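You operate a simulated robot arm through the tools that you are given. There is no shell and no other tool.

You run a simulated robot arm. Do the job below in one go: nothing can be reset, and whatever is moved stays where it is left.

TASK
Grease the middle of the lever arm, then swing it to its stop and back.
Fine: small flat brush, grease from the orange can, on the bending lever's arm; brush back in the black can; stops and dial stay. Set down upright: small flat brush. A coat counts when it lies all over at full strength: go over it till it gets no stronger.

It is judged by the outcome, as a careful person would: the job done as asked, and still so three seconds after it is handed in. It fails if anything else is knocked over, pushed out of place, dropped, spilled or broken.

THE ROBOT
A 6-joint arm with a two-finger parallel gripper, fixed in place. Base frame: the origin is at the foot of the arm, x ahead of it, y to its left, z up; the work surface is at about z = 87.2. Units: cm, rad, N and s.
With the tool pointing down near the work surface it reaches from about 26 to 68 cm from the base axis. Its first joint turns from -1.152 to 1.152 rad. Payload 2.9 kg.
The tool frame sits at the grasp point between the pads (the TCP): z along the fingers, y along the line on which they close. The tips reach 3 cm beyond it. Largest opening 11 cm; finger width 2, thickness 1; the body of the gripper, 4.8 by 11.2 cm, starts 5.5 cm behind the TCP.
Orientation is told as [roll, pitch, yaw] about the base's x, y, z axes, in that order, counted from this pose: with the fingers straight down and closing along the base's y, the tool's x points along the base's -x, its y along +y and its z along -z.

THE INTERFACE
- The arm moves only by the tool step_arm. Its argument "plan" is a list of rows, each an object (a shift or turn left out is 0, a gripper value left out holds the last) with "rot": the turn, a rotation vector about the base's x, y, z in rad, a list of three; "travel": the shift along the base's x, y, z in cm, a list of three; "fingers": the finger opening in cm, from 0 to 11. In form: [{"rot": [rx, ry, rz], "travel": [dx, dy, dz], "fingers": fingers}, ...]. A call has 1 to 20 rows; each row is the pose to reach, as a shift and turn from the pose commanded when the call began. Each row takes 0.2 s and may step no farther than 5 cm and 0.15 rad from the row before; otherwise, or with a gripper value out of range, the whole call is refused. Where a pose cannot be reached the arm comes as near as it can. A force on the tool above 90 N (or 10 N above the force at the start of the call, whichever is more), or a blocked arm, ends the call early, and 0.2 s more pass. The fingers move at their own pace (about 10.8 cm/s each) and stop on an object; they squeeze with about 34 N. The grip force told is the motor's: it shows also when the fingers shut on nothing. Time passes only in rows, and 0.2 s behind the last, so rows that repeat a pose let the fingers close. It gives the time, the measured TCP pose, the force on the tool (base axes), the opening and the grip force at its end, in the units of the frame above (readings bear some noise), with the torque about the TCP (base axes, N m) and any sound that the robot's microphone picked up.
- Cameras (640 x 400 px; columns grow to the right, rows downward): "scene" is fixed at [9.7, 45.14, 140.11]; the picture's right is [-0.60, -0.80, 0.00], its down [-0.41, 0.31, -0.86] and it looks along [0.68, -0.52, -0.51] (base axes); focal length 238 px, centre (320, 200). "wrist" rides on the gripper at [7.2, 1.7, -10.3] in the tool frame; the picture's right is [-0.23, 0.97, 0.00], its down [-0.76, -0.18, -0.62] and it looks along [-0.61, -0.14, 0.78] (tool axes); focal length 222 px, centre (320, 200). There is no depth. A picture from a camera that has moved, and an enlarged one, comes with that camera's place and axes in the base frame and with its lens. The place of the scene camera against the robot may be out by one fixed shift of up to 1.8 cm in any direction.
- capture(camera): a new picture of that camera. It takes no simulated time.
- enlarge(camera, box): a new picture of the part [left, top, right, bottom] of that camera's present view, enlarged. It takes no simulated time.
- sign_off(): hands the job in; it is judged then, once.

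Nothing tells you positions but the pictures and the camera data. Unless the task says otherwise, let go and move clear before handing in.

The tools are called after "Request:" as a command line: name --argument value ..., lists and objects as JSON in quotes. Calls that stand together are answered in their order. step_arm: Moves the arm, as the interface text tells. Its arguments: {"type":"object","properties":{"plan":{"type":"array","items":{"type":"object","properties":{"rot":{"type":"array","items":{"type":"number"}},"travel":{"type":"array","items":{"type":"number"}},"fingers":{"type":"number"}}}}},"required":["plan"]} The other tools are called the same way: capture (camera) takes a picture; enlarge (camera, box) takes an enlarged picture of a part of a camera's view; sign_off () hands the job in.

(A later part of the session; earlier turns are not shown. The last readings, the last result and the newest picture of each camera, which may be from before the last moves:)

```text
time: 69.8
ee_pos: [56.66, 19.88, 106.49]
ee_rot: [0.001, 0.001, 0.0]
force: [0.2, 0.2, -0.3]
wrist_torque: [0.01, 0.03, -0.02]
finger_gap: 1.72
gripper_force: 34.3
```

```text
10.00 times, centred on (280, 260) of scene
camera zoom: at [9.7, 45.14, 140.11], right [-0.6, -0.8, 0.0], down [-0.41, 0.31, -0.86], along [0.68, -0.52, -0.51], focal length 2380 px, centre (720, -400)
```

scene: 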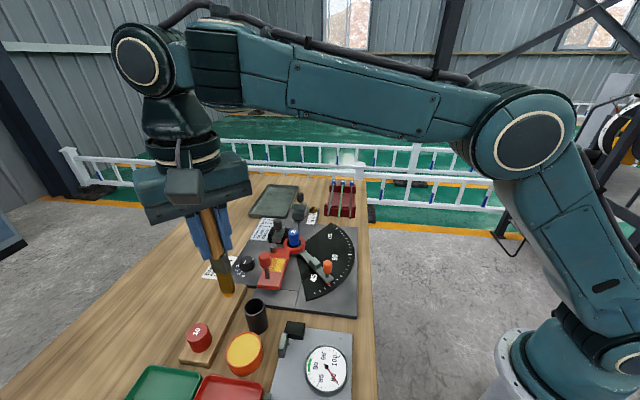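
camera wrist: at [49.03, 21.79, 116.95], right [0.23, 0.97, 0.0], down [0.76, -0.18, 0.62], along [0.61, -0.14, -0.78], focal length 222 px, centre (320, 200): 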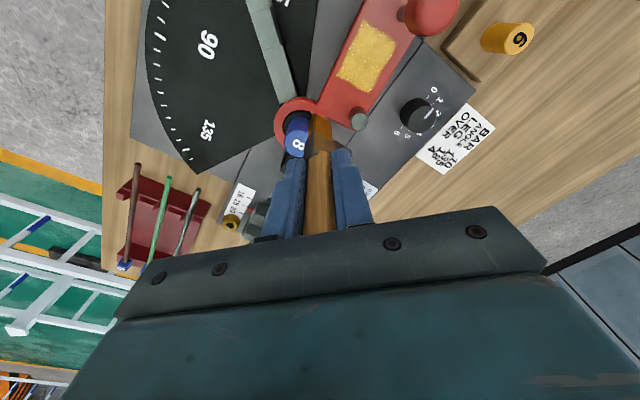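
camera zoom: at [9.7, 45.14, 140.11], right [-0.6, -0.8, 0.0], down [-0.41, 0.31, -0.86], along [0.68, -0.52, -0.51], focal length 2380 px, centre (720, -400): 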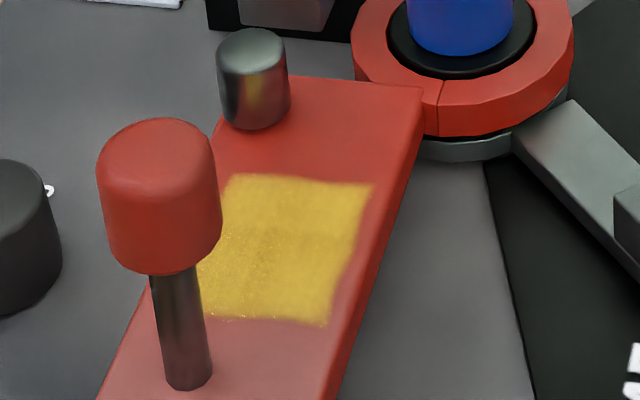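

Request:
enlarge --camera "wrist" --box '[330, 15, 400, 105]'

Request:
enlarge --camera "scene" --box '[268, 252, 298, 276]'

```text
4.44 times, centred on (365, 60) of wrist
camera zoom: at [49.34, 21.56, 116.81], right [0.23, 0.97, 0.0], down [0.76, -0.18, 0.62], along [0.61, -0.14, -0.78], focal length 987 px, centre (120, 822)
```

zoom: 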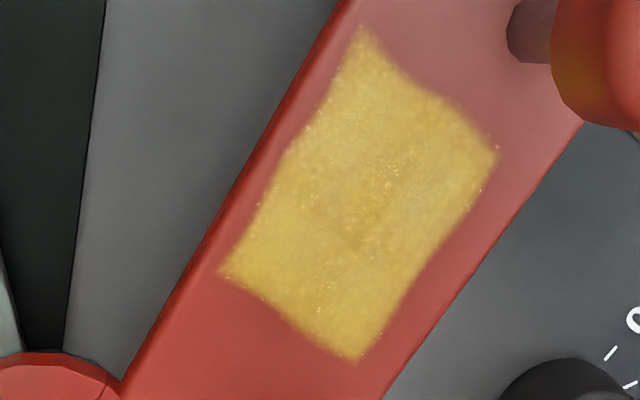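

```text
16.00 times, centred on (283, 264) of scene
camera zoom: at [9.7, 45.14, 140.11], right [-0.6, -0.8, 0.0], down [-0.41, 0.31, -0.86], along [0.68, -0.52, -0.51], focal length 3808 px, centre (912, -824)
```

zoom: 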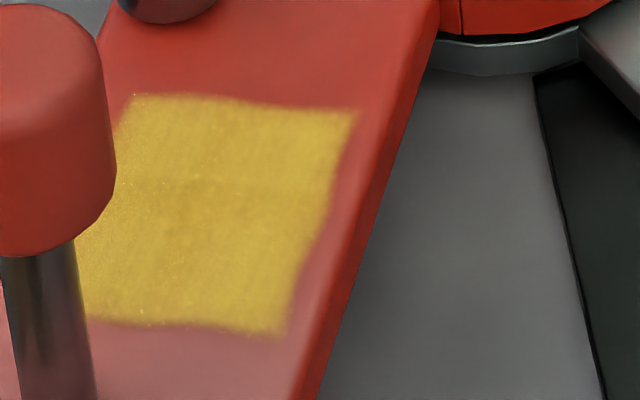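

The coat's centre strip still looks slightly thinner. I'll reload and concentrate on the middle lane.

Request:
step_arm --plan '[{"travel": [-4.2, 2.3, 0.5]}, {"travel": [-8.4, 4.4, 0.5]}, {"travel": [-10.7, 8.5, 0.5]}, {"travel": [-13.0, 12.7, 0.5]}, {"travel": [-15.3, 16.9, 0.5]}, {"travel": [-18.1, 20.8, 0]}, {"travel": [-18.36, 21.45, -3]}, {"travel": [-18.36, 21.45, -5.5]}, {"travel": [-18.36, 21.45, -6.25]}, {"travel": [-18.36, 21.45, -6.4]}, {"travel": [-18.36, 21.45, -6.4]}]'

```text
time: 72.2
ee_pos: [38.28, 41.48, 100.24]
ee_rot: [0.003, 0.001, 0.0]
force: [-2.1, -2.0, 8.0]
wrist_torque: [-0.18, 0.1, -0.03]
finger_gap: 1.72
gripper_force: 34.4
```

Request:
step_arm --plan '[{"travel": [0.3, 0, 0]}, {"travel": [0, 0.3, 0]}, {"travel": [-0.2, -0.2, 0]}, {"travel": [0, 0, 2]}, {"travel": [0.5, -1.5, 6]}, {"travel": [2, -6, 7]}, {"travel": [3.5, -10.5, 7]}, {"travel": [5.5, -15, 7]}, {"travel": [8.5, -17, 6.5]}, {"travel": [12, -18.5, 5]}, {"travel": [16.0, -17.6, 3.5]}, {"travel": [17.2, -17.0, 1.9]}, {"travel": [17.2, -17.0, 1.45]}, {"travel": [17.2, -17.0, 1.45]}]'

Request:
enlarge --camera "wrist" --box '[240, 60, 400, 180]'

```text
time: 75.2
ee_pos: [55.49, 24.41, 101.73]
ee_rot: [0.002, -0.001, 0.0]
force: [-0.1, -0.4, -0.7]
wrist_torque: [0.01, -0.02, 0.0]
finger_gap: 1.74
gripper_force: 34.1
```

```text
3.33 times, centred on (320, 120) of wrist
camera zoom: at [48.24, 26.08, 112.0], right [0.23, 0.97, 0.0], down [0.76, -0.18, 0.62], along [0.61, -0.14, -0.78], focal length 740 px, centre (320, 467)
```

zoom: 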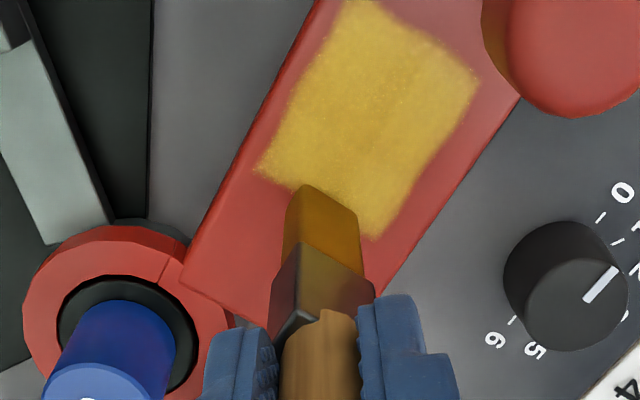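

Request:
step_arm --plan '[{"travel": [0.1, -0.1, -0.13]}, {"travel": [-0.6, 0.6, -0.13]}, {"travel": [-1.2, 1.2, -0.13]}, {"travel": [-1.8, 1.85, -0.13]}, {"travel": [-2.4, 2.5, -0.13]}, {"travel": [-2.9, 2.98, -0.13]}, {"travel": [-2.4, 2.5, -0.13]}, {"travel": [-1.8, 1.85, -0.13]}, {"travel": [-1.2, 1.2, -0.13]}, {"travel": [-0.6, 0.6, -0.13]}, {"travel": [0.1, -0.1, -0.13]}, {"travel": [-0.7, 0.7, -0.13]}, {"travel": [-1.4, 1.45, -0.13]}, {"travel": [-2.1, 2.15, -0.13]}, {"travel": [-2.9, 2.98, -0.13]}, {"travel": [-2.1, 2.15, -0.13]}, {"travel": [-1.4, 1.45, -0.13]}, {"travel": [-0.7, 0.7, -0.13]}, {"travel": [0, 0, -0.13]}]'

Request:
enlarge --camera "wrist" --box '[240, 60, 400, 180]'

Request:
enlarge --camera "scene" --box '[255, 240, 305, 280]'

```text
time: 79.2
ee_pos: [55.57, 24.36, 101.57]
ee_rot: [0.001, -0.002, -0.003]
force: [-2.6, 5.2, 19.7]
wrist_torque: [0.69, 0.07, 0.06]
finger_gap: 1.72
gripper_force: 34.4
```

```text
3.33 times, centred on (320, 120) of wrist
camera zoom: at [48.26, 25.99, 111.95], right [0.23, 0.97, 0.0], down [0.76, -0.18, 0.62], along [0.61, -0.14, -0.78], focal length 740 px, centre (320, 467)
```

zoom: 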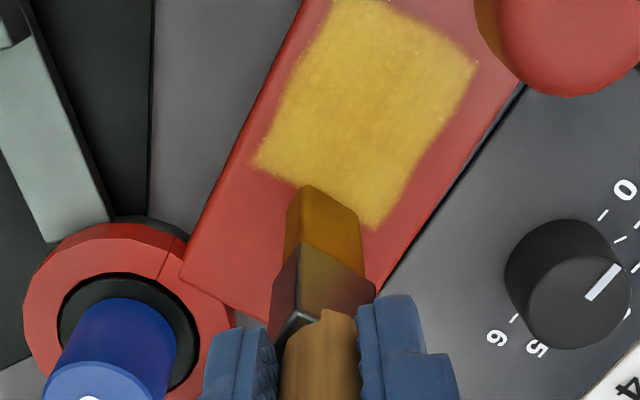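

```text
10.00 times, centred on (280, 260) of scene
camera zoom: at [9.65, 45.14, 140.12], right [-0.6, -0.8, 0.0], down [-0.41, 0.31, -0.86], along [0.68, -0.52, -0.51], focal length 2380 px, centre (720, -400)
```

zoom: 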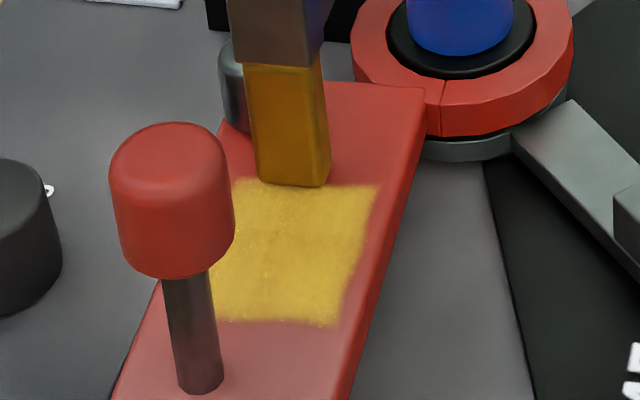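

Middle-lane strokes changed almost nothing, so it's close to full strength. One more light run over the two outer lanes with the remaining load.

Request:
step_arm --plan '[{"travel": [-0.7, -0.7, 0.05]}, {"travel": [-1.35, -0.05, 0.05]}, {"travel": [-2.0, 0.6, 0.05]}, {"travel": [-2.65, 1.25, 0.05]}, {"travel": [-3.3, 1.9, 0.05]}, {"travel": [-3.8, 2.4, 0.05]}, {"travel": [-3.15, 1.75, 0.05]}, {"travel": [-2.5, 1.1, 0.05]}, {"travel": [-1.85, 0.45, 0.05]}, {"travel": [-1.2, -0.2, 0.05]}, {"travel": [-0.7, -0.7, 0.05]}, {"travel": [0.05, 0.05, 0.05]}, {"travel": [0.75, 0.72, 0.05]}, {"travel": [0.1, 1.4, 0.05]}, {"travel": [-0.55, 2.05, 0.05]}, {"travel": [-1.2, 2.7, 0.05]}, {"travel": [-1.9, 3.4, 0.05]}, {"travel": [-1.2, 2.7, 0.05]}, {"travel": [-0.5, 2.0, 0.05]}, {"travel": [0.2, 1.3, 0.05]}]'

Request:
step_arm --plan '[{"travel": [0, 0, 1.5]}, {"travel": [0, 0, 4]}, {"travel": [0.5, -3, 5]}, {"travel": [1.0, -5.5, 5]}, {"travel": [1.0, -5.5, 5]}]'

Request:
enlarge --camera "wrist" --box '[330, 15, 400, 105]'

Request:
enlarge --camera "scene" --box '[268, 252, 298, 276]'

Request:
enlarge --camera "scene" --box '[220, 210, 370, 310]'

```text
time: 83.4
ee_pos: [55.6, 25.75, 101.57]
ee_rot: [0.001, -0.002, -0.001]
force: [-1.6, 1.2, 5.7]
wrist_torque: [0.18, 0.09, 0.04]
finger_gap: 1.72
gripper_force: 34.6
```

```text
time: 84.6
ee_pos: [56.6, 20.37, 106.38]
ee_rot: [0.002, 0.002, 0.0]
force: [0.3, 0.4, -0.3]
wrist_torque: [-0.03, -0.01, -0.05]
finger_gap: 1.69
gripper_force: 34.2
```

```text
4.44 times, centred on (365, 60) of wrist
camera zoom: at [49.27, 21.99, 116.78], right [0.23, 0.97, 0.0], down [0.76, -0.18, 0.62], along [0.61, -0.14, -0.78], focal length 987 px, centre (120, 822)
```

zoom: 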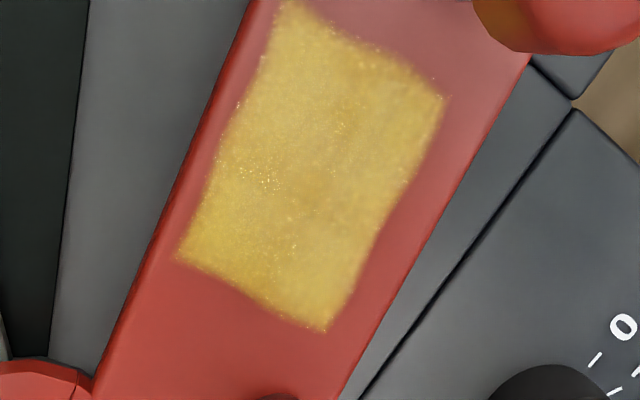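

```text
16.00 times, centred on (283, 264) of scene
camera zoom: at [9.7, 45.14, 140.11], right [-0.6, -0.8, 0.0], down [-0.41, 0.31, -0.86], along [0.68, -0.52, -0.51], focal length 3808 px, centre (912, -824)
```

zoom: 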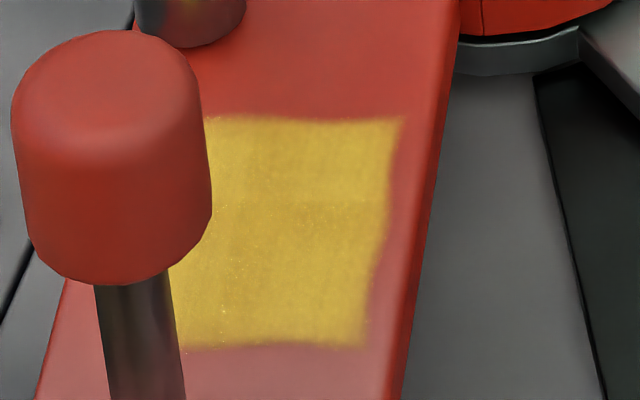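

```text
4.00 times, centred on (295, 260) of scene
camera zoom: at [9.7, 45.14, 140.11], right [-0.6, -0.8, 0.0], down [-0.41, 0.31, -0.86], along [0.68, -0.52, -0.51], focal length 952 px, centre (420, -40)
```

zoom: 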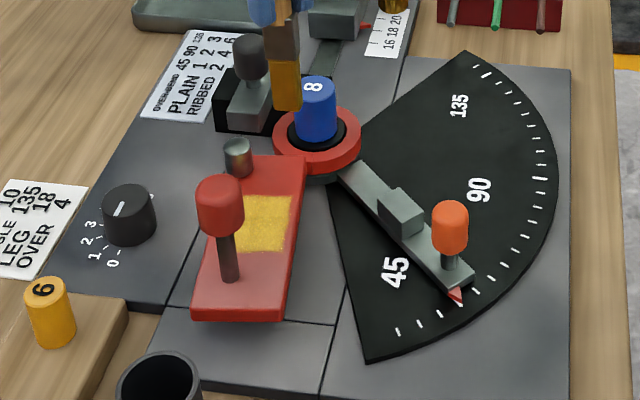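

The coat looks even. To be sure it's saturated, I'll do one last reload and full pass and compare again.

Request:
step_arm --plan '[{"travel": [-4.2, 2.3, 0.5]}, {"travel": [-8.4, 4.2, 0.5]}, {"travel": [-10.7, 8.3, 0.5]}, {"travel": [-13.0, 12.5, 0.5]}, {"travel": [-15.3, 16.6, 0.5]}, {"travel": [-18.1, 20.4, 0]}, {"travel": [-18.3, 21.0, -3]}, {"travel": [-18.3, 21.0, -5.4]}, {"travel": [-18.3, 21.0, -6.15]}, {"travel": [-18.3, 21.0, -6.3]}, {"travel": [-18.3, 21.0, -6.3]}]'

```text
time: 87.0
ee_pos: [38.33, 41.24, 100.13]
ee_rot: [0.002, 0.001, -0.001]
force: [-1.3, 1.0, 4.7]
wrist_torque: [0.12, 0.08, -0.01]
finger_gap: 1.74
gripper_force: 33.5
```

Request:
step_arm --plan '[{"travel": [0.3, 0, 0]}, {"travel": [0, 0.3, 0]}, {"travel": [-0.2, -0.2, 0]}, {"travel": [0, 0, 2]}, {"travel": [0.5, -1.5, 6]}, {"travel": [2, -6, 7]}, {"travel": [3.5, -10.5, 7]}, {"travel": [5.5, -15, 7]}, {"travel": [8.5, -17, 6.5]}, {"travel": [12, -18.5, 5]}, {"travel": [15.8, -17.6, 3.5]}, {"travel": [16.45, -17.25, 1.9]}, {"travel": [16.45, -17.25, 1.42]}, {"travel": [16.45, -17.25, 1.42]}]'

Request:
enlarge --camera "wrist" --box '[240, 60, 400, 180]'

```text
time: 90.0
ee_pos: [54.8, 23.98, 101.57]
ee_rot: [0.003, 0.0, -0.002]
force: [-0.3, 0.3, -0.2]
wrist_torque: [0.02, 0.02, -0.01]
finger_gap: 1.73
gripper_force: 34.6
```

```text
3.33 times, centred on (320, 120) of wrist
camera zoom: at [47.61, 25.68, 112.02], right [0.23, 0.97, 0.0], down [0.76, -0.18, 0.62], along [0.61, -0.14, -0.78], focal length 740 px, centre (320, 467)
```

zoom: 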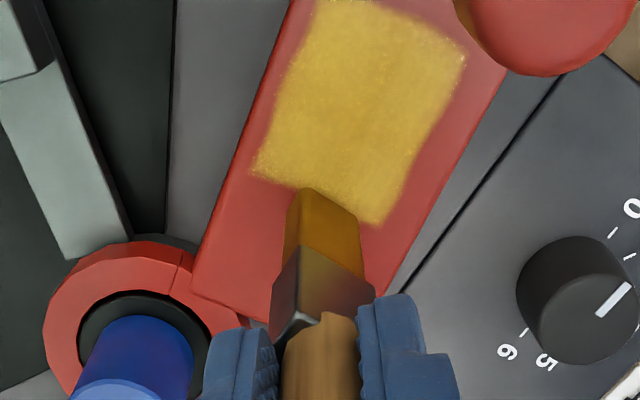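

Request:
step_arm --plan '[{"travel": [0.1, -0.05, -0.11]}, {"travel": [-0.7, 0.5, -0.11]}, {"travel": [-1.5, 1.1, -0.11]}, {"travel": [-2.3, 1.7, -0.11]}, {"travel": [-3.1, 2.3, -0.11]}, {"travel": [-3.6, 2.65, -0.11]}, {"travel": [-4.2, 1.84, -0.11]}, {"travel": [-3.4, 1.26, -0.11]}, {"travel": [-2.6, 0.68, -0.11]}, {"travel": [-1.8, 0.1, -0.11]}, {"travel": [-1.0, -0.48, -0.11]}, {"travel": [-0.6, -0.77, -0.11]}, {"travel": [0, 0.05, -0.11]}, {"travel": [0.6, 0.85, -0.11]}, {"travel": [-0.2, 1.43, -0.11]}, {"travel": [-1.0, 2.0, -0.11]}, {"travel": [-1.8, 2.6, -0.11]}, {"travel": [-2.6, 3.2, -0.11]}, {"travel": [-1.8, 2.6, -0.11]}, {"travel": [-1.0, 2.0, -0.11]}]'

Request:
enlarge --camera "wrist" --box '[240, 60, 400, 180]'

Request:
enlarge --camera "scene" --box '[240, 210, 320, 290]'

```text
time: 94.2
ee_pos: [53.66, 26.0, 101.52]
ee_rot: [0.002, -0.004, 0.004]
force: [-3.8, 6.5, 18.4]
wrist_torque: [0.7, 0.2, 0.06]
finger_gap: 1.71
gripper_force: 34.6
```

```text
3.33 times, centred on (320, 120) of wrist
camera zoom: at [46.45, 27.68, 111.96], right [0.22, 0.97, 0.0], down [0.76, -0.18, 0.62], along [0.61, -0.14, -0.78], focal length 740 px, centre (320, 467)
```

zoom: 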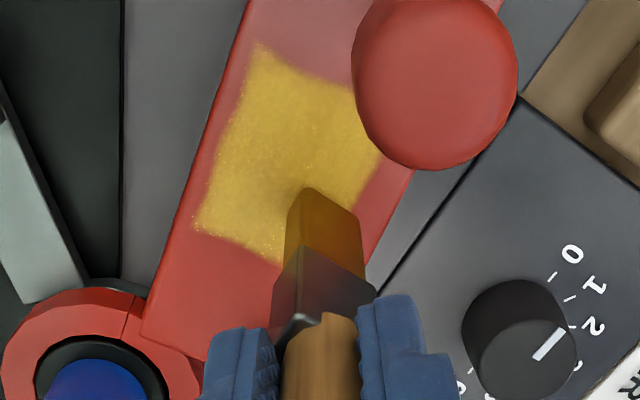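

```text
5.00 times, centred on (280, 250) of scene
camera zoom: at [9.65, 45.14, 140.12], right [-0.6, -0.8, 0.0], down [-0.41, 0.31, -0.86], along [0.68, -0.52, -0.51], focal length 1190 px, centre (520, -50)
```

zoom: 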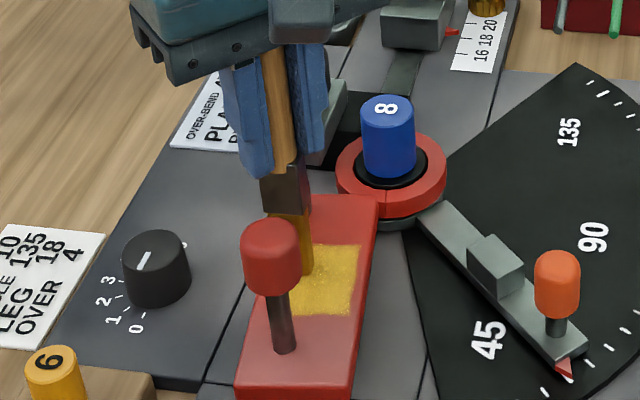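

Request:
step_arm --plan '[{"travel": [0, 0, 1.5]}, {"travel": [0, 0, 4]}, {"travel": [1.5, -3, 5]}, {"travel": [2.9, -5.6, 5]}, {"travel": [2.9, -5.6, 5]}]'

Request:
enlarge --camera "wrist" --box '[325, 15, 395, 105]'

Request:
enlarge --camera "scene" --box '[268, 252, 298, 276]'

Request:
capture --camera "scene"

```text
time: 95.4
ee_pos: [56.74, 20.29, 106.51]
ee_rot: [0.002, 0.001, 0.0]
force: [-1.0, -0.3, -1.2]
wrist_torque: [-0.01, 0.0, 0.01]
finger_gap: 1.71
gripper_force: 33.6
```

```text
4.44 times, centred on (360, 60) of wrist
camera zoom: at [49.4, 21.94, 116.86], right [0.23, 0.97, 0.0], down [0.76, -0.18, 0.62], along [0.61, -0.14, -0.78], focal length 987 px, centre (142, 822)
```

zoom: 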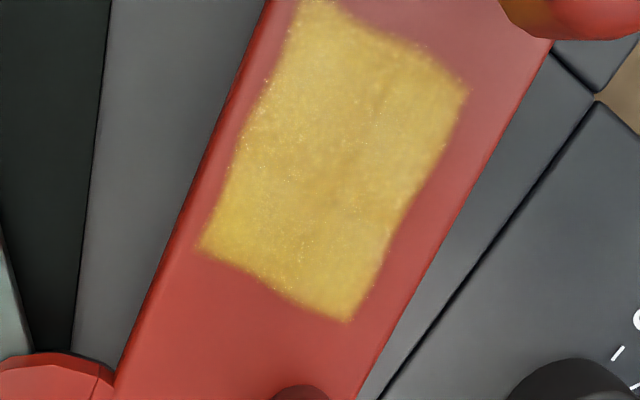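

```text
16.00 times, centred on (283, 264) of scene
camera zoom: at [9.7, 45.14, 140.11], right [-0.6, -0.8, 0.0], down [-0.41, 0.31, -0.86], along [0.68, -0.52, -0.51], focal length 3808 px, centre (912, -824)
```

zoom: 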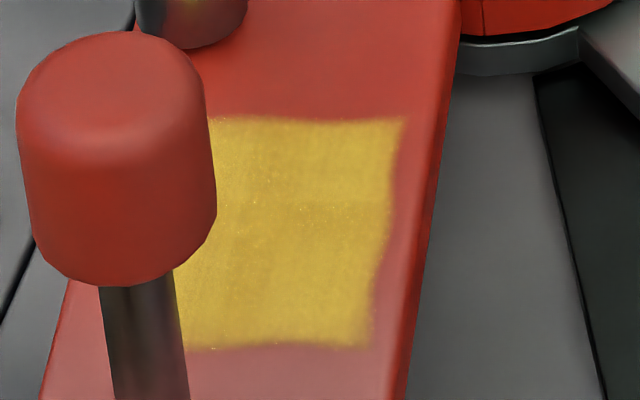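

```text
taken
```

scene: 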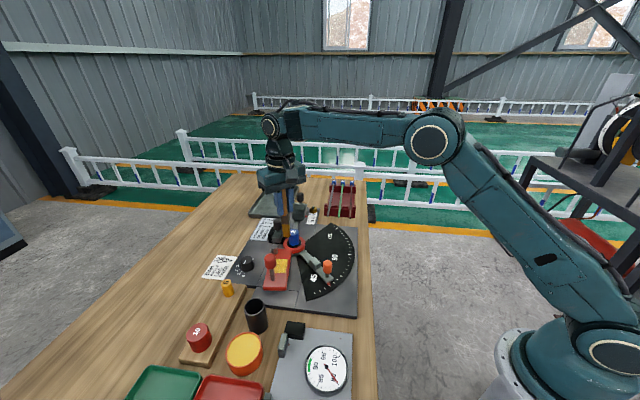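

Nothing changed with that pass, so the coat is at full strength. Now I carry the brush back over the black can, again by the low-x route.

Request:
step_arm --plan '[{"travel": [-4.4, 1.9, 0.5]}, {"travel": [-9.0, 3.3, 0.5]}, {"travel": [-11.1, 7.7, 1]}, {"travel": [-12.5, 12.3, 1.5]}, {"travel": [-13.3, 16.2, 1.5]}, {"travel": [-13.3, 16.2, 1.5]}]'

Request:
enlarge --camera "wrist" --box '[280, 60, 360, 160]'

Request:
enlarge --camera "scene" --box '[220, 240, 300, 340]'

```text
time: 96.8
ee_pos: [43.32, 36.83, 108.05]
ee_rot: [0.002, -0.002, 0.0]
force: [0.1, 0.1, -0.4]
wrist_torque: [0.0, -0.01, 0.01]
finger_gap: 1.74
gripper_force: 33.7
```

```text
4.00 times, centred on (320, 110) of wrist
camera zoom: at [36.08, 38.59, 118.49], right [0.23, 0.97, 0.0], down [0.76, -0.18, 0.62], along [0.61, -0.14, -0.78], focal length 888 px, centre (320, 560)
```

zoom: 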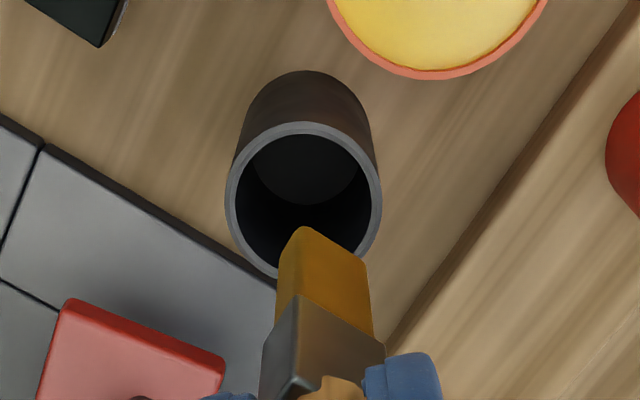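

```text
4.00 times, centred on (260, 290) of scene
camera zoom: at [9.69, 45.14, 140.11], right [-0.6, -0.8, 0.0], down [-0.41, 0.31, -0.86], along [0.68, -0.52, -0.51], focal length 952 px, centre (560, -160)
```

zoom: 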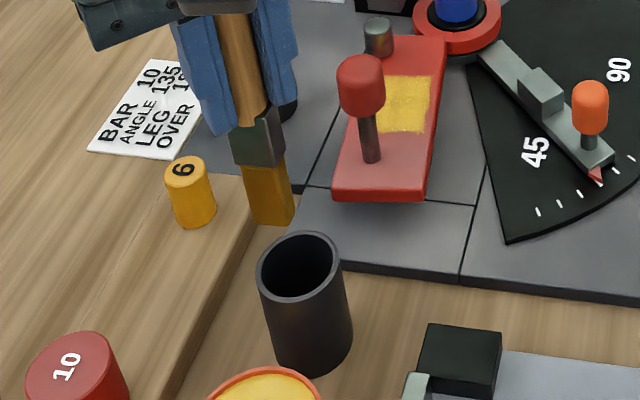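

The can hasn't moved; its rim centre is at (43.43, 36.45). The brush has tilted about 1.5–2° in the grip, so I'll counter-rotate slightly, centre it over the can and check.

Request:
step_arm --plan '[{"travel": [0.1, -0.38, 0], "rot": [-0.012, 0.028, 0]}, {"travel": [0.1, -0.38, -2], "rot": [-0.012, 0.028, 0]}, {"travel": [0.1, -0.38, -2], "rot": [-0.012, 0.028, 0]}]'

Request:
enlarge --camera "wrist" --box '[280, 60, 360, 160]'

Request:
enlarge --camera "scene" --box '[235, 255, 285, 325]'

```text
time: 97.6
ee_pos: [43.51, 36.41, 106.08]
ee_rot: [-0.011, 0.03, -0.001]
force: [0.4, 0.2, -1.1]
wrist_torque: [0.0, -0.03, 0.0]
finger_gap: 1.71
gripper_force: 33.5
```

```text
4.00 times, centred on (320, 110) of wrist
camera zoom: at [36.48, 38.1, 116.67], right [0.23, 0.97, -0.02], down [0.78, -0.17, 0.6], along [0.58, -0.15, -0.8], focal length 888 px, centre (320, 560)
```

zoom: 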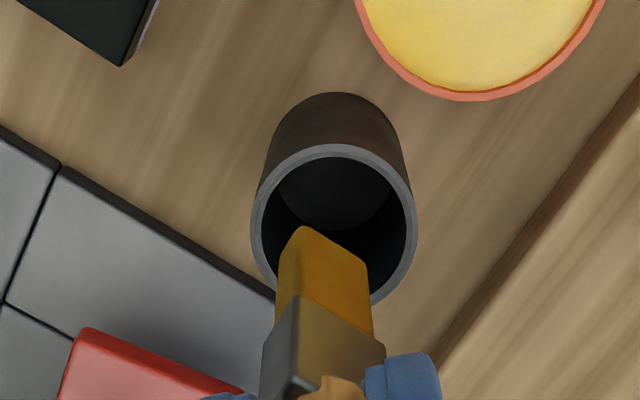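

```text
5.71 times, centred on (260, 290) of scene
camera zoom: at [9.7, 45.14, 140.11], right [-0.6, -0.8, 0.0], down [-0.41, 0.31, -0.86], along [0.68, -0.52, -0.51], focal length 1360 px, centre (663, -314)
```

zoom: 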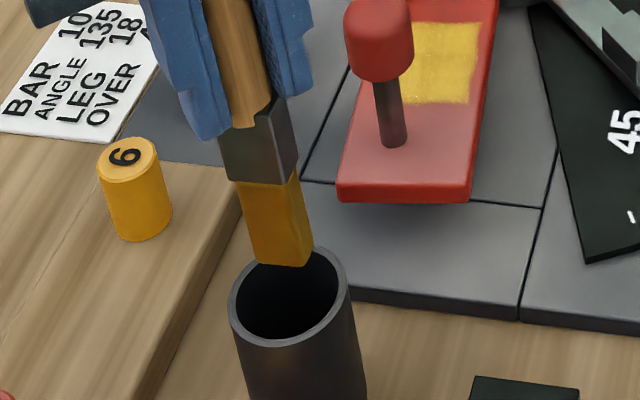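

Both views show the brush upright and centred over the can. Lowering it inside, short of the floor.

Request:
step_arm --plan '[{"travel": [0, 0, -2]}, {"travel": [0, 0, -4]}, {"travel": [0, 0, -6]}, {"travel": [0, 0, -7]}, {"travel": [0, 0, -7]}]'

Request:
enlarge --camera "wrist" --box '[260, 60, 380, 180]'

Request:
enlarge --camera "scene" --box '[235, 265, 285, 345]'

```text
time: 98.8
ee_pos: [43.45, 36.07, 99.05]
ee_rot: [-0.01, 0.027, 0.001]
force: [0.2, 0.2, -0.5]
wrist_torque: [0.02, 0.05, -0.03]
finger_gap: 1.73
gripper_force: 33.8
```

```text
3.33 times, centred on (320, 120) of wrist
camera zoom: at [36.49, 37.93, 109.59], right [0.23, 0.97, -0.02], down [0.78, -0.17, 0.6], along [0.58, -0.15, -0.8], focal length 740 px, centre (320, 467)
```

zoom: 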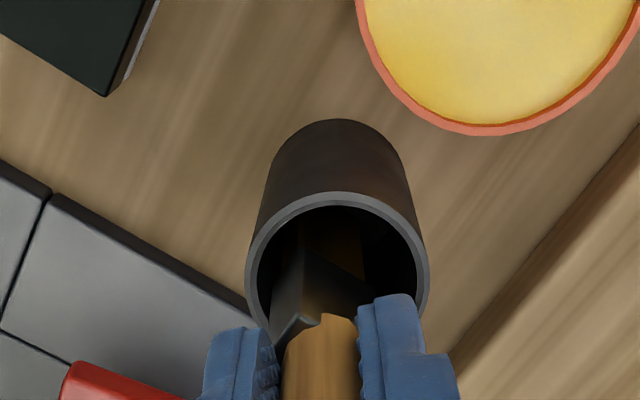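

```text
5.00 times, centred on (260, 305) of scene
camera zoom: at [9.7, 45.14, 140.11], right [-0.6, -0.8, 0.0], down [-0.41, 0.31, -0.86], along [0.68, -0.52, -0.51], focal length 1190 px, centre (620, -325)
```

zoom: 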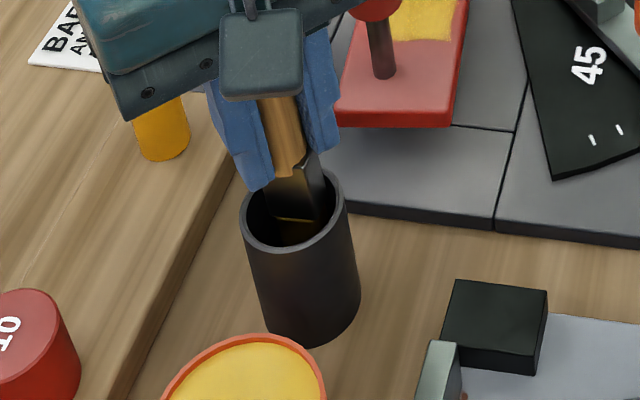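

The brush is inside, roughly 0.3 cm off-centre in y. I'll nudge it and lower in small steps until it just touches the floor.

Request:
step_arm --plan '[{"travel": [0, 0.25, 0]}, {"travel": [0, 0.25, -0.4]}, {"travel": [0, 0.25, -0.8]}, {"travel": [0, 0.25, -0.8]}]'

```text
time: 99.8
ee_pos: [43.44, 36.42, 98.16]
ee_rot: [-0.012, 0.027, 0.0]
force: [0.1, 0.5, -0.9]
wrist_torque: [-0.03, 0.0, 0.0]
finger_gap: 1.72
gripper_force: 33.8
```

Request:
step_arm --plan '[{"travel": [0, 0, -0.12]}, {"travel": [0, 0, -0.24]}, {"travel": [0, 0, -0.24]}]'

```text
time: 100.6
ee_pos: [43.46, 36.5, 98.0]
ee_rot: [-0.011, 0.029, 0.001]
force: [0.3, 0.2, 0.2]
wrist_torque: [0.01, -0.01, 0.01]
finger_gap: 1.73
gripper_force: 34.5
```

Request:
step_arm --plan '[{"travel": [0, 0, -0.12]}, {"travel": [0, 0, -0.2]}, {"travel": [0, 0, -0.2]}]'

```text
time: 101.4
ee_pos: [43.52, 36.45, 97.78]
ee_rot: [-0.01, 0.029, 0.0]
force: [0.4, -0.8, -1.3]
wrist_torque: [0.05, 0.0, 0.02]
finger_gap: 1.71
gripper_force: 33.9
```

Request:
step_arm --plan '[{"travel": [0, 0, -0.1]}, {"travel": [0, 0, -0.18]}, {"travel": [0, 0, -0.18]}]'

Request:
enlarge --camera "scene" --box '[235, 265, 285, 345]'

```text
time: 102.2
ee_pos: [43.54, 36.47, 97.56]
ee_rot: [-0.01, 0.03, 0.001]
force: [0.6, -0.2, -0.8]
wrist_torque: [0.0, 0.01, -0.04]
finger_gap: 1.71
gripper_force: 33.9
```

```text
5.00 times, centred on (260, 305) of scene
camera zoom: at [9.7, 45.14, 140.11], right [-0.6, -0.8, 0.0], down [-0.41, 0.31, -0.86], along [0.68, -0.52, -0.51], focal length 1190 px, centre (620, -325)
```

zoom: 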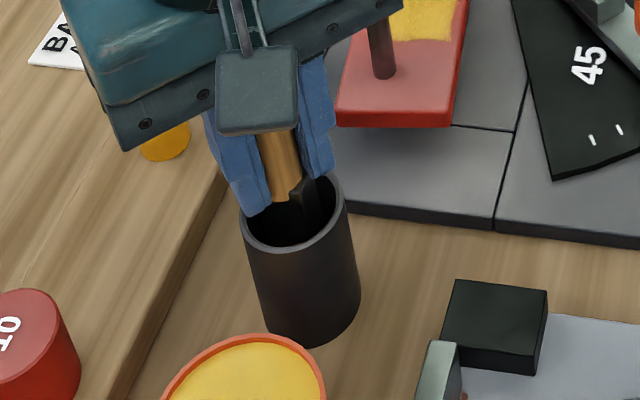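

Request:
step_arm --plan '[{"travel": [0, 0, -0.1]}, {"travel": [0, 0, -0.18]}, {"travel": [0, 0, -0.18]}]'

Request:
enlarge --camera "wrist" --box '[260, 80, 380, 240]'

```text
time: 103.0
ee_pos: [43.45, 36.44, 97.43]
ee_rot: [-0.01, 0.027, -0.001]
force: [0.3, 0.0, 0.7]
wrist_torque: [0.0, 0.04, 0.0]
finger_gap: 1.73
gripper_force: 34.4
```

```text
2.50 times, centred on (320, 160) of wrist
camera zoom: at [36.55, 38.28, 108.02], right [0.23, 0.97, -0.02], down [0.78, -0.17, 0.6], along [0.58, -0.15, -0.8], focal length 555 px, centre (320, 300)
```

zoom: 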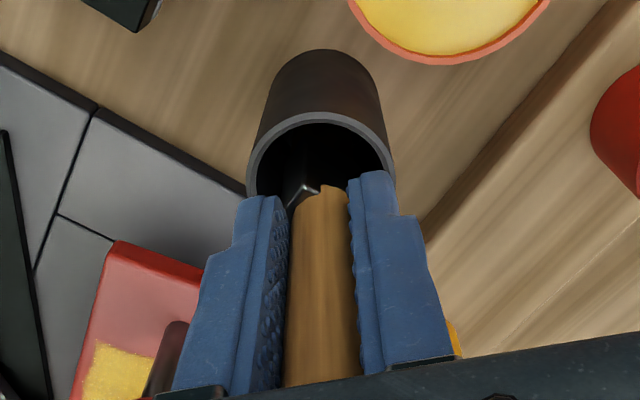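

Request:
step_arm --plan '[{"travel": [0, 0, -0.08]}, {"travel": [0, 0, -0.15]}, {"travel": [0, 0, -0.15]}]'

```text
time: 103.8
ee_pos: [43.48, 36.41, 97.5]
ee_rot: [-0.008, 0.026, 0.001]
force: [-3.2, -2.0, 14.8]
wrist_torque: [-0.17, 0.15, -0.03]
finger_gap: 1.72
gripper_force: 34.1
```

The brush stands on the can's floor (15 N). I'll ease off to a light contact, then open the fingers slowly.

Request:
step_arm --plan '[{"travel": [0, 0, 0.06]}, {"travel": [0, 0, 0.11]}, {"travel": [0, 0, 0.11]}]'

Request:
enlarge --camera "scene" --box '[235, 265, 285, 345]'

```text
time: 104.6
ee_pos: [43.53, 36.45, 97.45]
ee_rot: [-0.009, 0.027, -0.001]
force: [1.0, 2.7, 11.5]
wrist_torque: [0.29, -0.15, 0.04]
finger_gap: 1.72
gripper_force: 34.4
```

```text
5.00 times, centred on (260, 305) of scene
camera zoom: at [9.68, 45.13, 140.12], right [-0.6, -0.8, 0.0], down [-0.41, 0.31, -0.86], along [0.68, -0.52, -0.51], focal length 1190 px, centre (620, -325)
```

zoom: 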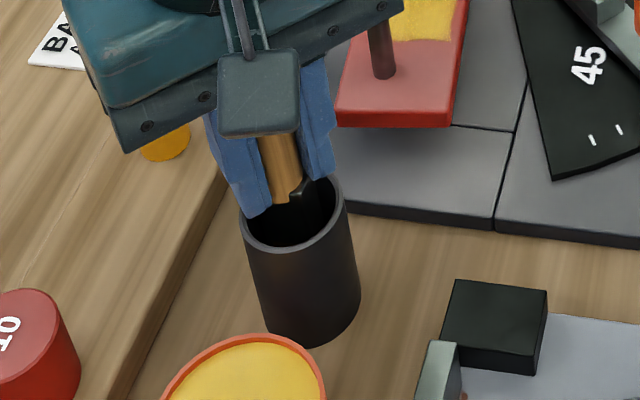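

Request:
step_arm --plan '[{"travel": [0, 0, 0.08]}, {"travel": [0, 0, 0.1]}, {"travel": [0, 0, 0.1]}]'

```text
time: 105.4
ee_pos: [43.47, 36.31, 97.51]
ee_rot: [-0.011, 0.029, -0.002]
force: [2.1, 0.7, 3.5]
wrist_torque: [0.02, -0.21, 0.01]
finger_gap: 1.73
gripper_force: 34.0
```

Light contact now (3.5 N). I'll open the fingers slowly so the brush stays standing.

Request:
step_arm --plan '[{"fingers": 1.9}, {"fingers": 2.1}, {"fingers": 2.4}, {"fingers": 2.8}, {"fingers": 3.2}, {"fingers": 3.2}]'

Request:
enlarge --camera "wrist" --box '[260, 80, 380, 240]'

Request:
enlarge --camera "scene" --box '[235, 265, 285, 345]'

```text
time: 106.8
ee_pos: [43.49, 36.53, 97.56]
ee_rot: [-0.01, 0.029, 0.0]
force: [0.2, 0.6, -0.3]
wrist_torque: [0.01, 0.0, -0.02]
finger_gap: 3.21
gripper_force: 0.1
```

```text
2.50 times, centred on (320, 160) of wrist
camera zoom: at [36.54, 38.23, 108.09], right [0.23, 0.97, -0.02], down [0.78, -0.17, 0.6], along [0.58, -0.15, -0.8], focal length 555 px, centre (320, 300)
```

zoom: 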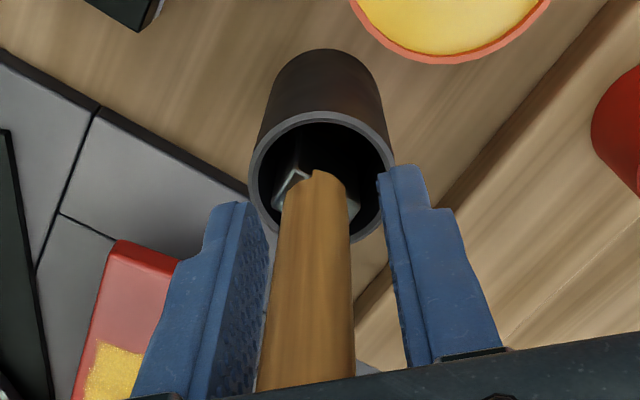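

```text
5.00 times, centred on (260, 305) of scene
camera zoom: at [9.7, 45.14, 140.11], right [-0.6, -0.8, 0.0], down [-0.41, 0.31, -0.86], along [0.68, -0.52, -0.51], focal length 1190 px, centre (620, -325)
```

zoom: 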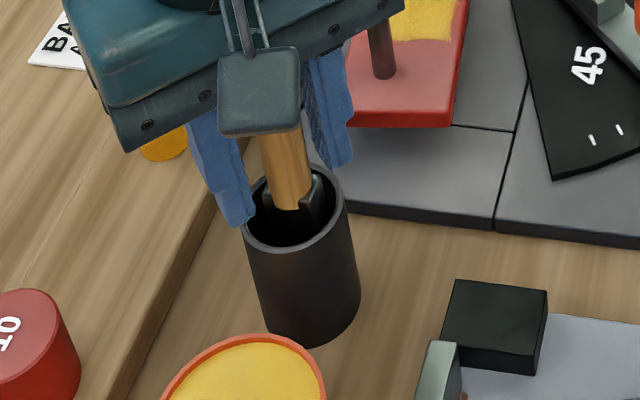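

The brush is released and stands in the can. I'll open wider and rise straight up clear of it.

Request:
step_arm --plan '[{"fingers": 5}, {"fingers": 7}, {"travel": [0, 0, 2], "fingers": 7}, {"travel": [0, 0, 6], "fingers": 7}, {"travel": [0, 0, 10.5], "fingers": 7}, {"travel": [0, 0, 10.5], "fingers": 7}]'

Request:
capture --camera "wrist"

Request:
enlarge --camera "wrist" --box '[270, 60, 370, 160]'

Request:
enlarge --camera "scene" --box '[230, 255, 290, 340]'

```text
time: 108.2
ee_pos: [43.6, 36.47, 107.9]
ee_rot: [-0.01, 0.027, 0.0]
force: [-0.3, -0.8, -0.3]
wrist_torque: [0.01, -0.01, -0.01]
finger_gap: 6.98
gripper_force: 0.1
```

```text
taken
camera wrist: at [36.67, 38.36, 118.55], right [0.23, 0.97, -0.02], down [0.78, -0.17, 0.6], along [0.58, -0.15, -0.8], focal length 222 px, centre (320, 200)
```

wrist: 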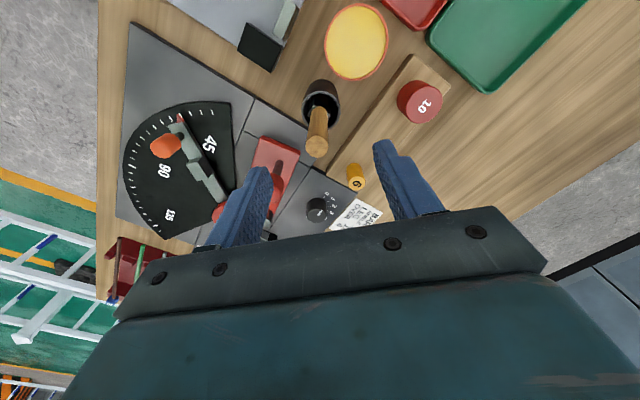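

```text
4.00 times, centred on (320, 110) of wrist
camera zoom: at [36.67, 38.36, 118.55], right [0.23, 0.97, -0.02], down [0.78, -0.17, 0.6], along [0.58, -0.15, -0.8], focal length 888 px, centre (320, 560)
```

zoom: 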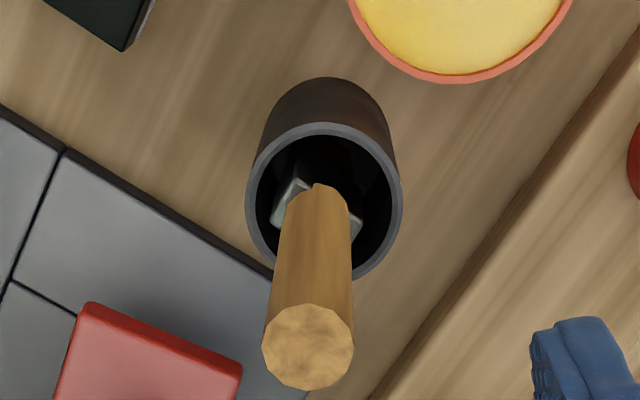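

```text
4.71 times, centred on (260, 298) of scene
camera zoom: at [9.7, 45.14, 140.11], right [-0.6, -0.8, 0.0], down [-0.41, 0.31, -0.86], along [0.68, -0.52, -0.51], focal length 1120 px, centre (602, -259)
```

zoom: 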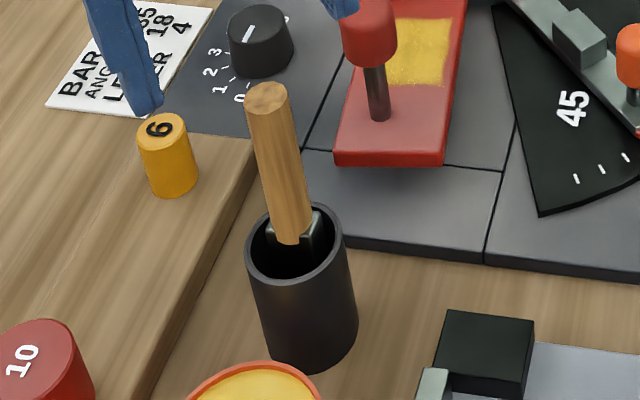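

The brush stands in its can, leaning only a few degrees. Next I move over toward the lever handle, straighten the tool, and measure where the red cap is now.

Request:
step_arm --plan '[{"travel": [-0.5, -2.7, 0.5], "rot": [0.011, -0.028, 0]}, {"travel": [-1.0, -5.4, 0.5], "rot": [0.011, -0.028, 0], "fingers": 5.5}, {"travel": [-1.0, -5.4, 0.5], "rot": [0.011, -0.028, 0], "fingers": 5.5}]'

Request:
capture --camera "wrist"

Request:
enlarge --camera "wrist" --box '[230, 90, 390, 210]'

Request:
enlarge --camera "scene" --box '[220, 210, 370, 310]'

```text
time: 109.0
ee_pos: [42.62, 31.02, 108.5]
ee_rot: [0.002, 0.0, -0.001]
force: [1.3, 0.4, 0.3]
wrist_torque: [0.02, -0.03, 0.0]
finger_gap: 5.53
gripper_force: 0.0
```

```text
taken
camera wrist: at [35.37, 32.78, 118.93], right [0.23, 0.97, 0.0], down [0.76, -0.18, 0.62], along [0.61, -0.14, -0.78], focal length 222 px, centre (320, 200)
```

wrist: 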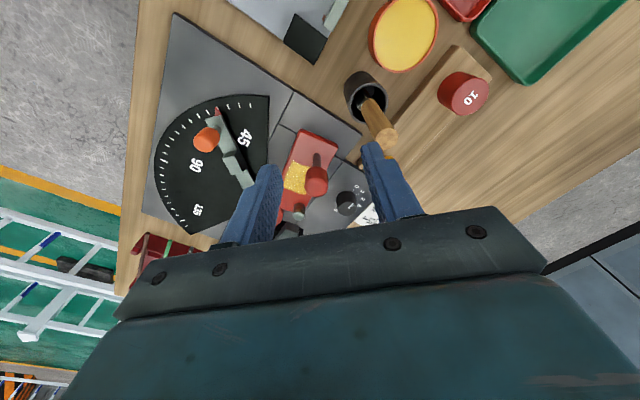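

```text
3.33 times, centred on (310, 150) of wrist
camera zoom: at [35.37, 32.78, 118.93], right [0.23, 0.97, 0.0], down [0.76, -0.18, 0.62], along [0.61, -0.14, -0.78], focal length 740 px, centre (353, 367)
```

zoom: 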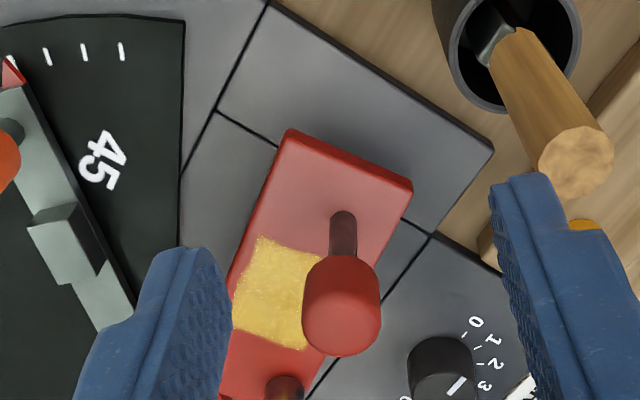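

```text
4.00 times, centred on (295, 260) of scene
camera zoom: at [9.7, 45.14, 140.11], right [-0.6, -0.8, 0.0], down [-0.41, 0.31, -0.86], along [0.68, -0.52, -0.51], focal length 952 px, centre (420, -40)
```

zoom: 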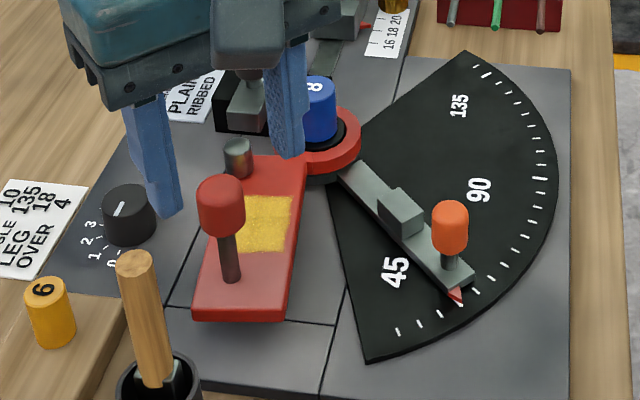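

The cap is at about (49.5, 29.1), with its top near z≈98. I'll move over it with a 5.5 cm gap and come down around it, without touching the plate.

Request:
step_arm --plan '[{"travel": [3.5, -1.0, 0]}, {"travel": [6.95, -1.9, 0]}, {"travel": [6.95, -1.9, -4]}, {"travel": [6.95, -1.9, -7]}, {"travel": [6.95, -1.9, -7]}]'

Request:
capture --camera "wrist"

Request:
enlarge --camera "scene" --box '[220, 210, 340, 300]'

```text
time: 110.2
ee_pos: [49.56, 29.21, 101.47]
ee_rot: [0.001, 0.0, 0.0]
force: [-0.1, -0.3, 0.6]
wrist_torque: [0.01, 0.01, 0.0]
finger_gap: 5.48
gripper_force: 0.0
```

```text
taken
camera wrist: at [42.38, 30.87, 111.8], right [0.23, 0.97, 0.0], down [0.76, -0.18, 0.62], along [0.61, -0.14, -0.78], focal length 222 px, centre (320, 200)
```

wrist: 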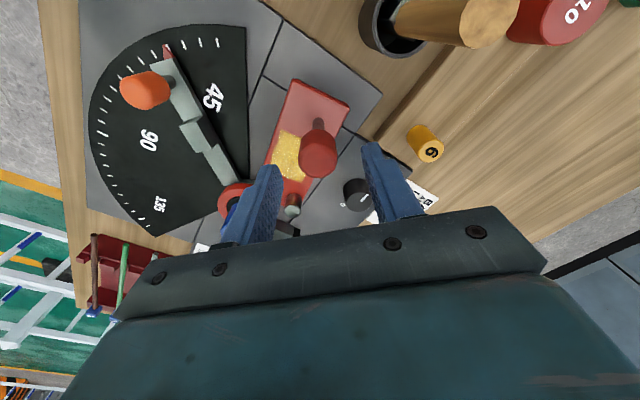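

```text
4.44 times, centred on (280, 255) of scene
camera zoom: at [9.7, 45.14, 140.11], right [-0.6, -0.8, 0.0], down [-0.41, 0.31, -0.86], along [0.68, -0.52, -0.51], focal length 1058 px, centre (498, -44)
```

zoom: 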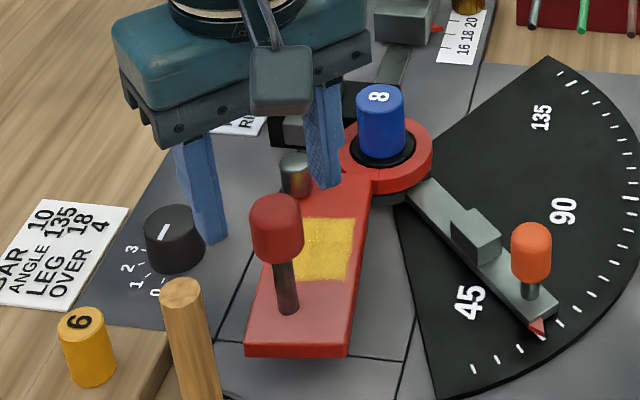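

Before going lower I'll check the cap's place between the fingers more closely.

Request:
enlarge --camera "wrist" --box '[260, 90, 380, 210]'

Request:
enlarge --camera "scene" --box '[255, 235, 305, 275]'

```text
3.33 times, centred on (320, 150) of wrist
camera zoom: at [42.38, 30.87, 111.8], right [0.23, 0.97, 0.0], down [0.76, -0.18, 0.62], along [0.61, -0.14, -0.78], focal length 740 px, centre (320, 367)
```

zoom: 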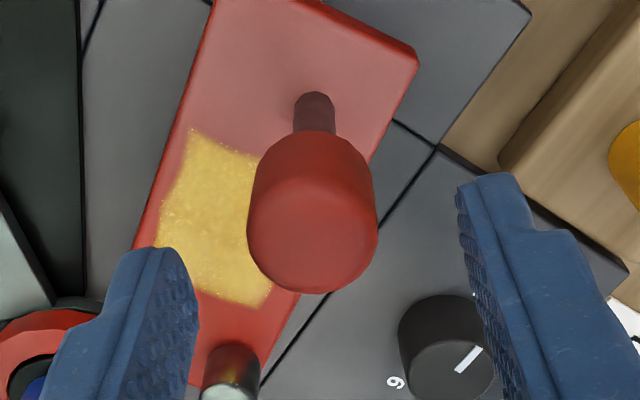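

```text
10.00 times, centred on (280, 255) of scene
camera zoom: at [9.7, 45.14, 140.11], right [-0.6, -0.8, 0.0], down [-0.41, 0.31, -0.86], along [0.68, -0.52, -0.51], focal length 2380 px, centre (720, -350)
```

zoom: 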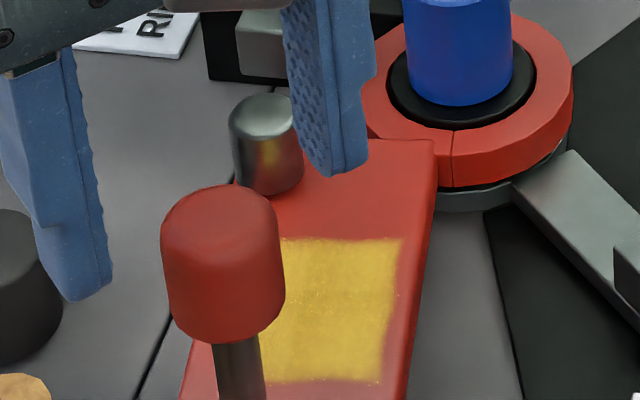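

The cap's axis is at (49.46, 29.1), squarely between the fingers. Going down so the pads flank it, then narrowing the gap to a loose cage.

Request:
step_arm --plan '[{"travel": [-0.1, -0.1, -2.5]}, {"travel": [-0.1, -0.1, -4.8]}, {"travel": [-0.1, -0.1, -4.8], "fingers": 4.5}, {"travel": [-0.1, -0.1, -4.8], "fingers": 3.6}, {"travel": [-0.1, -0.1, -4.8], "fingers": 3.6}]'

Request:
enlarge --camera "wrist" --box '[260, 90, 380, 210]'

Request:
enlarge --camera "scene" --box '[240, 220, 320, 290]'

```text
time: 111.4
ee_pos: [49.37, 29.08, 96.61]
ee_rot: [0.001, -0.001, 0.0]
force: [0.2, -0.3, -0.3]
wrist_torque: [-0.04, -0.01, 0.02]
finger_gap: 3.6
gripper_force: 0.1
```

```text
3.33 times, centred on (320, 150) of wrist
camera zoom: at [42.13, 30.83, 107.06], right [0.23, 0.97, 0.0], down [0.76, -0.18, 0.62], along [0.61, -0.14, -0.78], focal length 740 px, centre (320, 367)
```

zoom: 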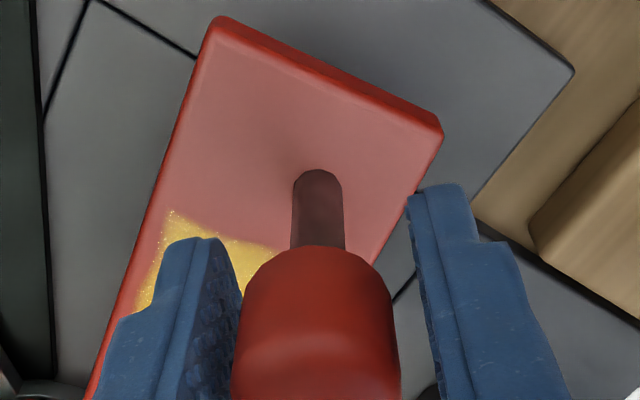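

```text
5.71 times, centred on (280, 255) of scene
camera zoom: at [9.7, 45.14, 140.11], right [-0.6, -0.8, 0.0], down [-0.41, 0.31, -0.86], along [0.68, -0.52, -0.51], focal length 1360 px, centre (549, -114)
```

zoom: 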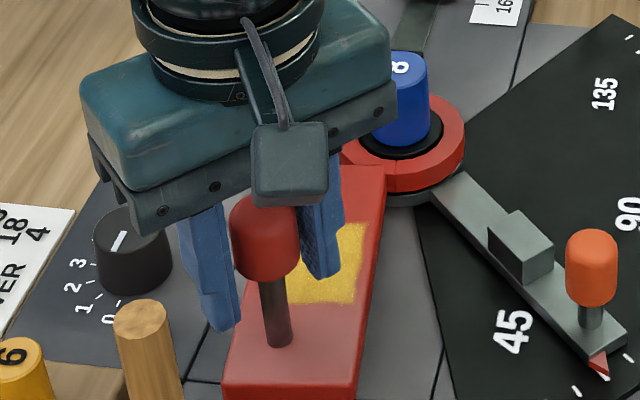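

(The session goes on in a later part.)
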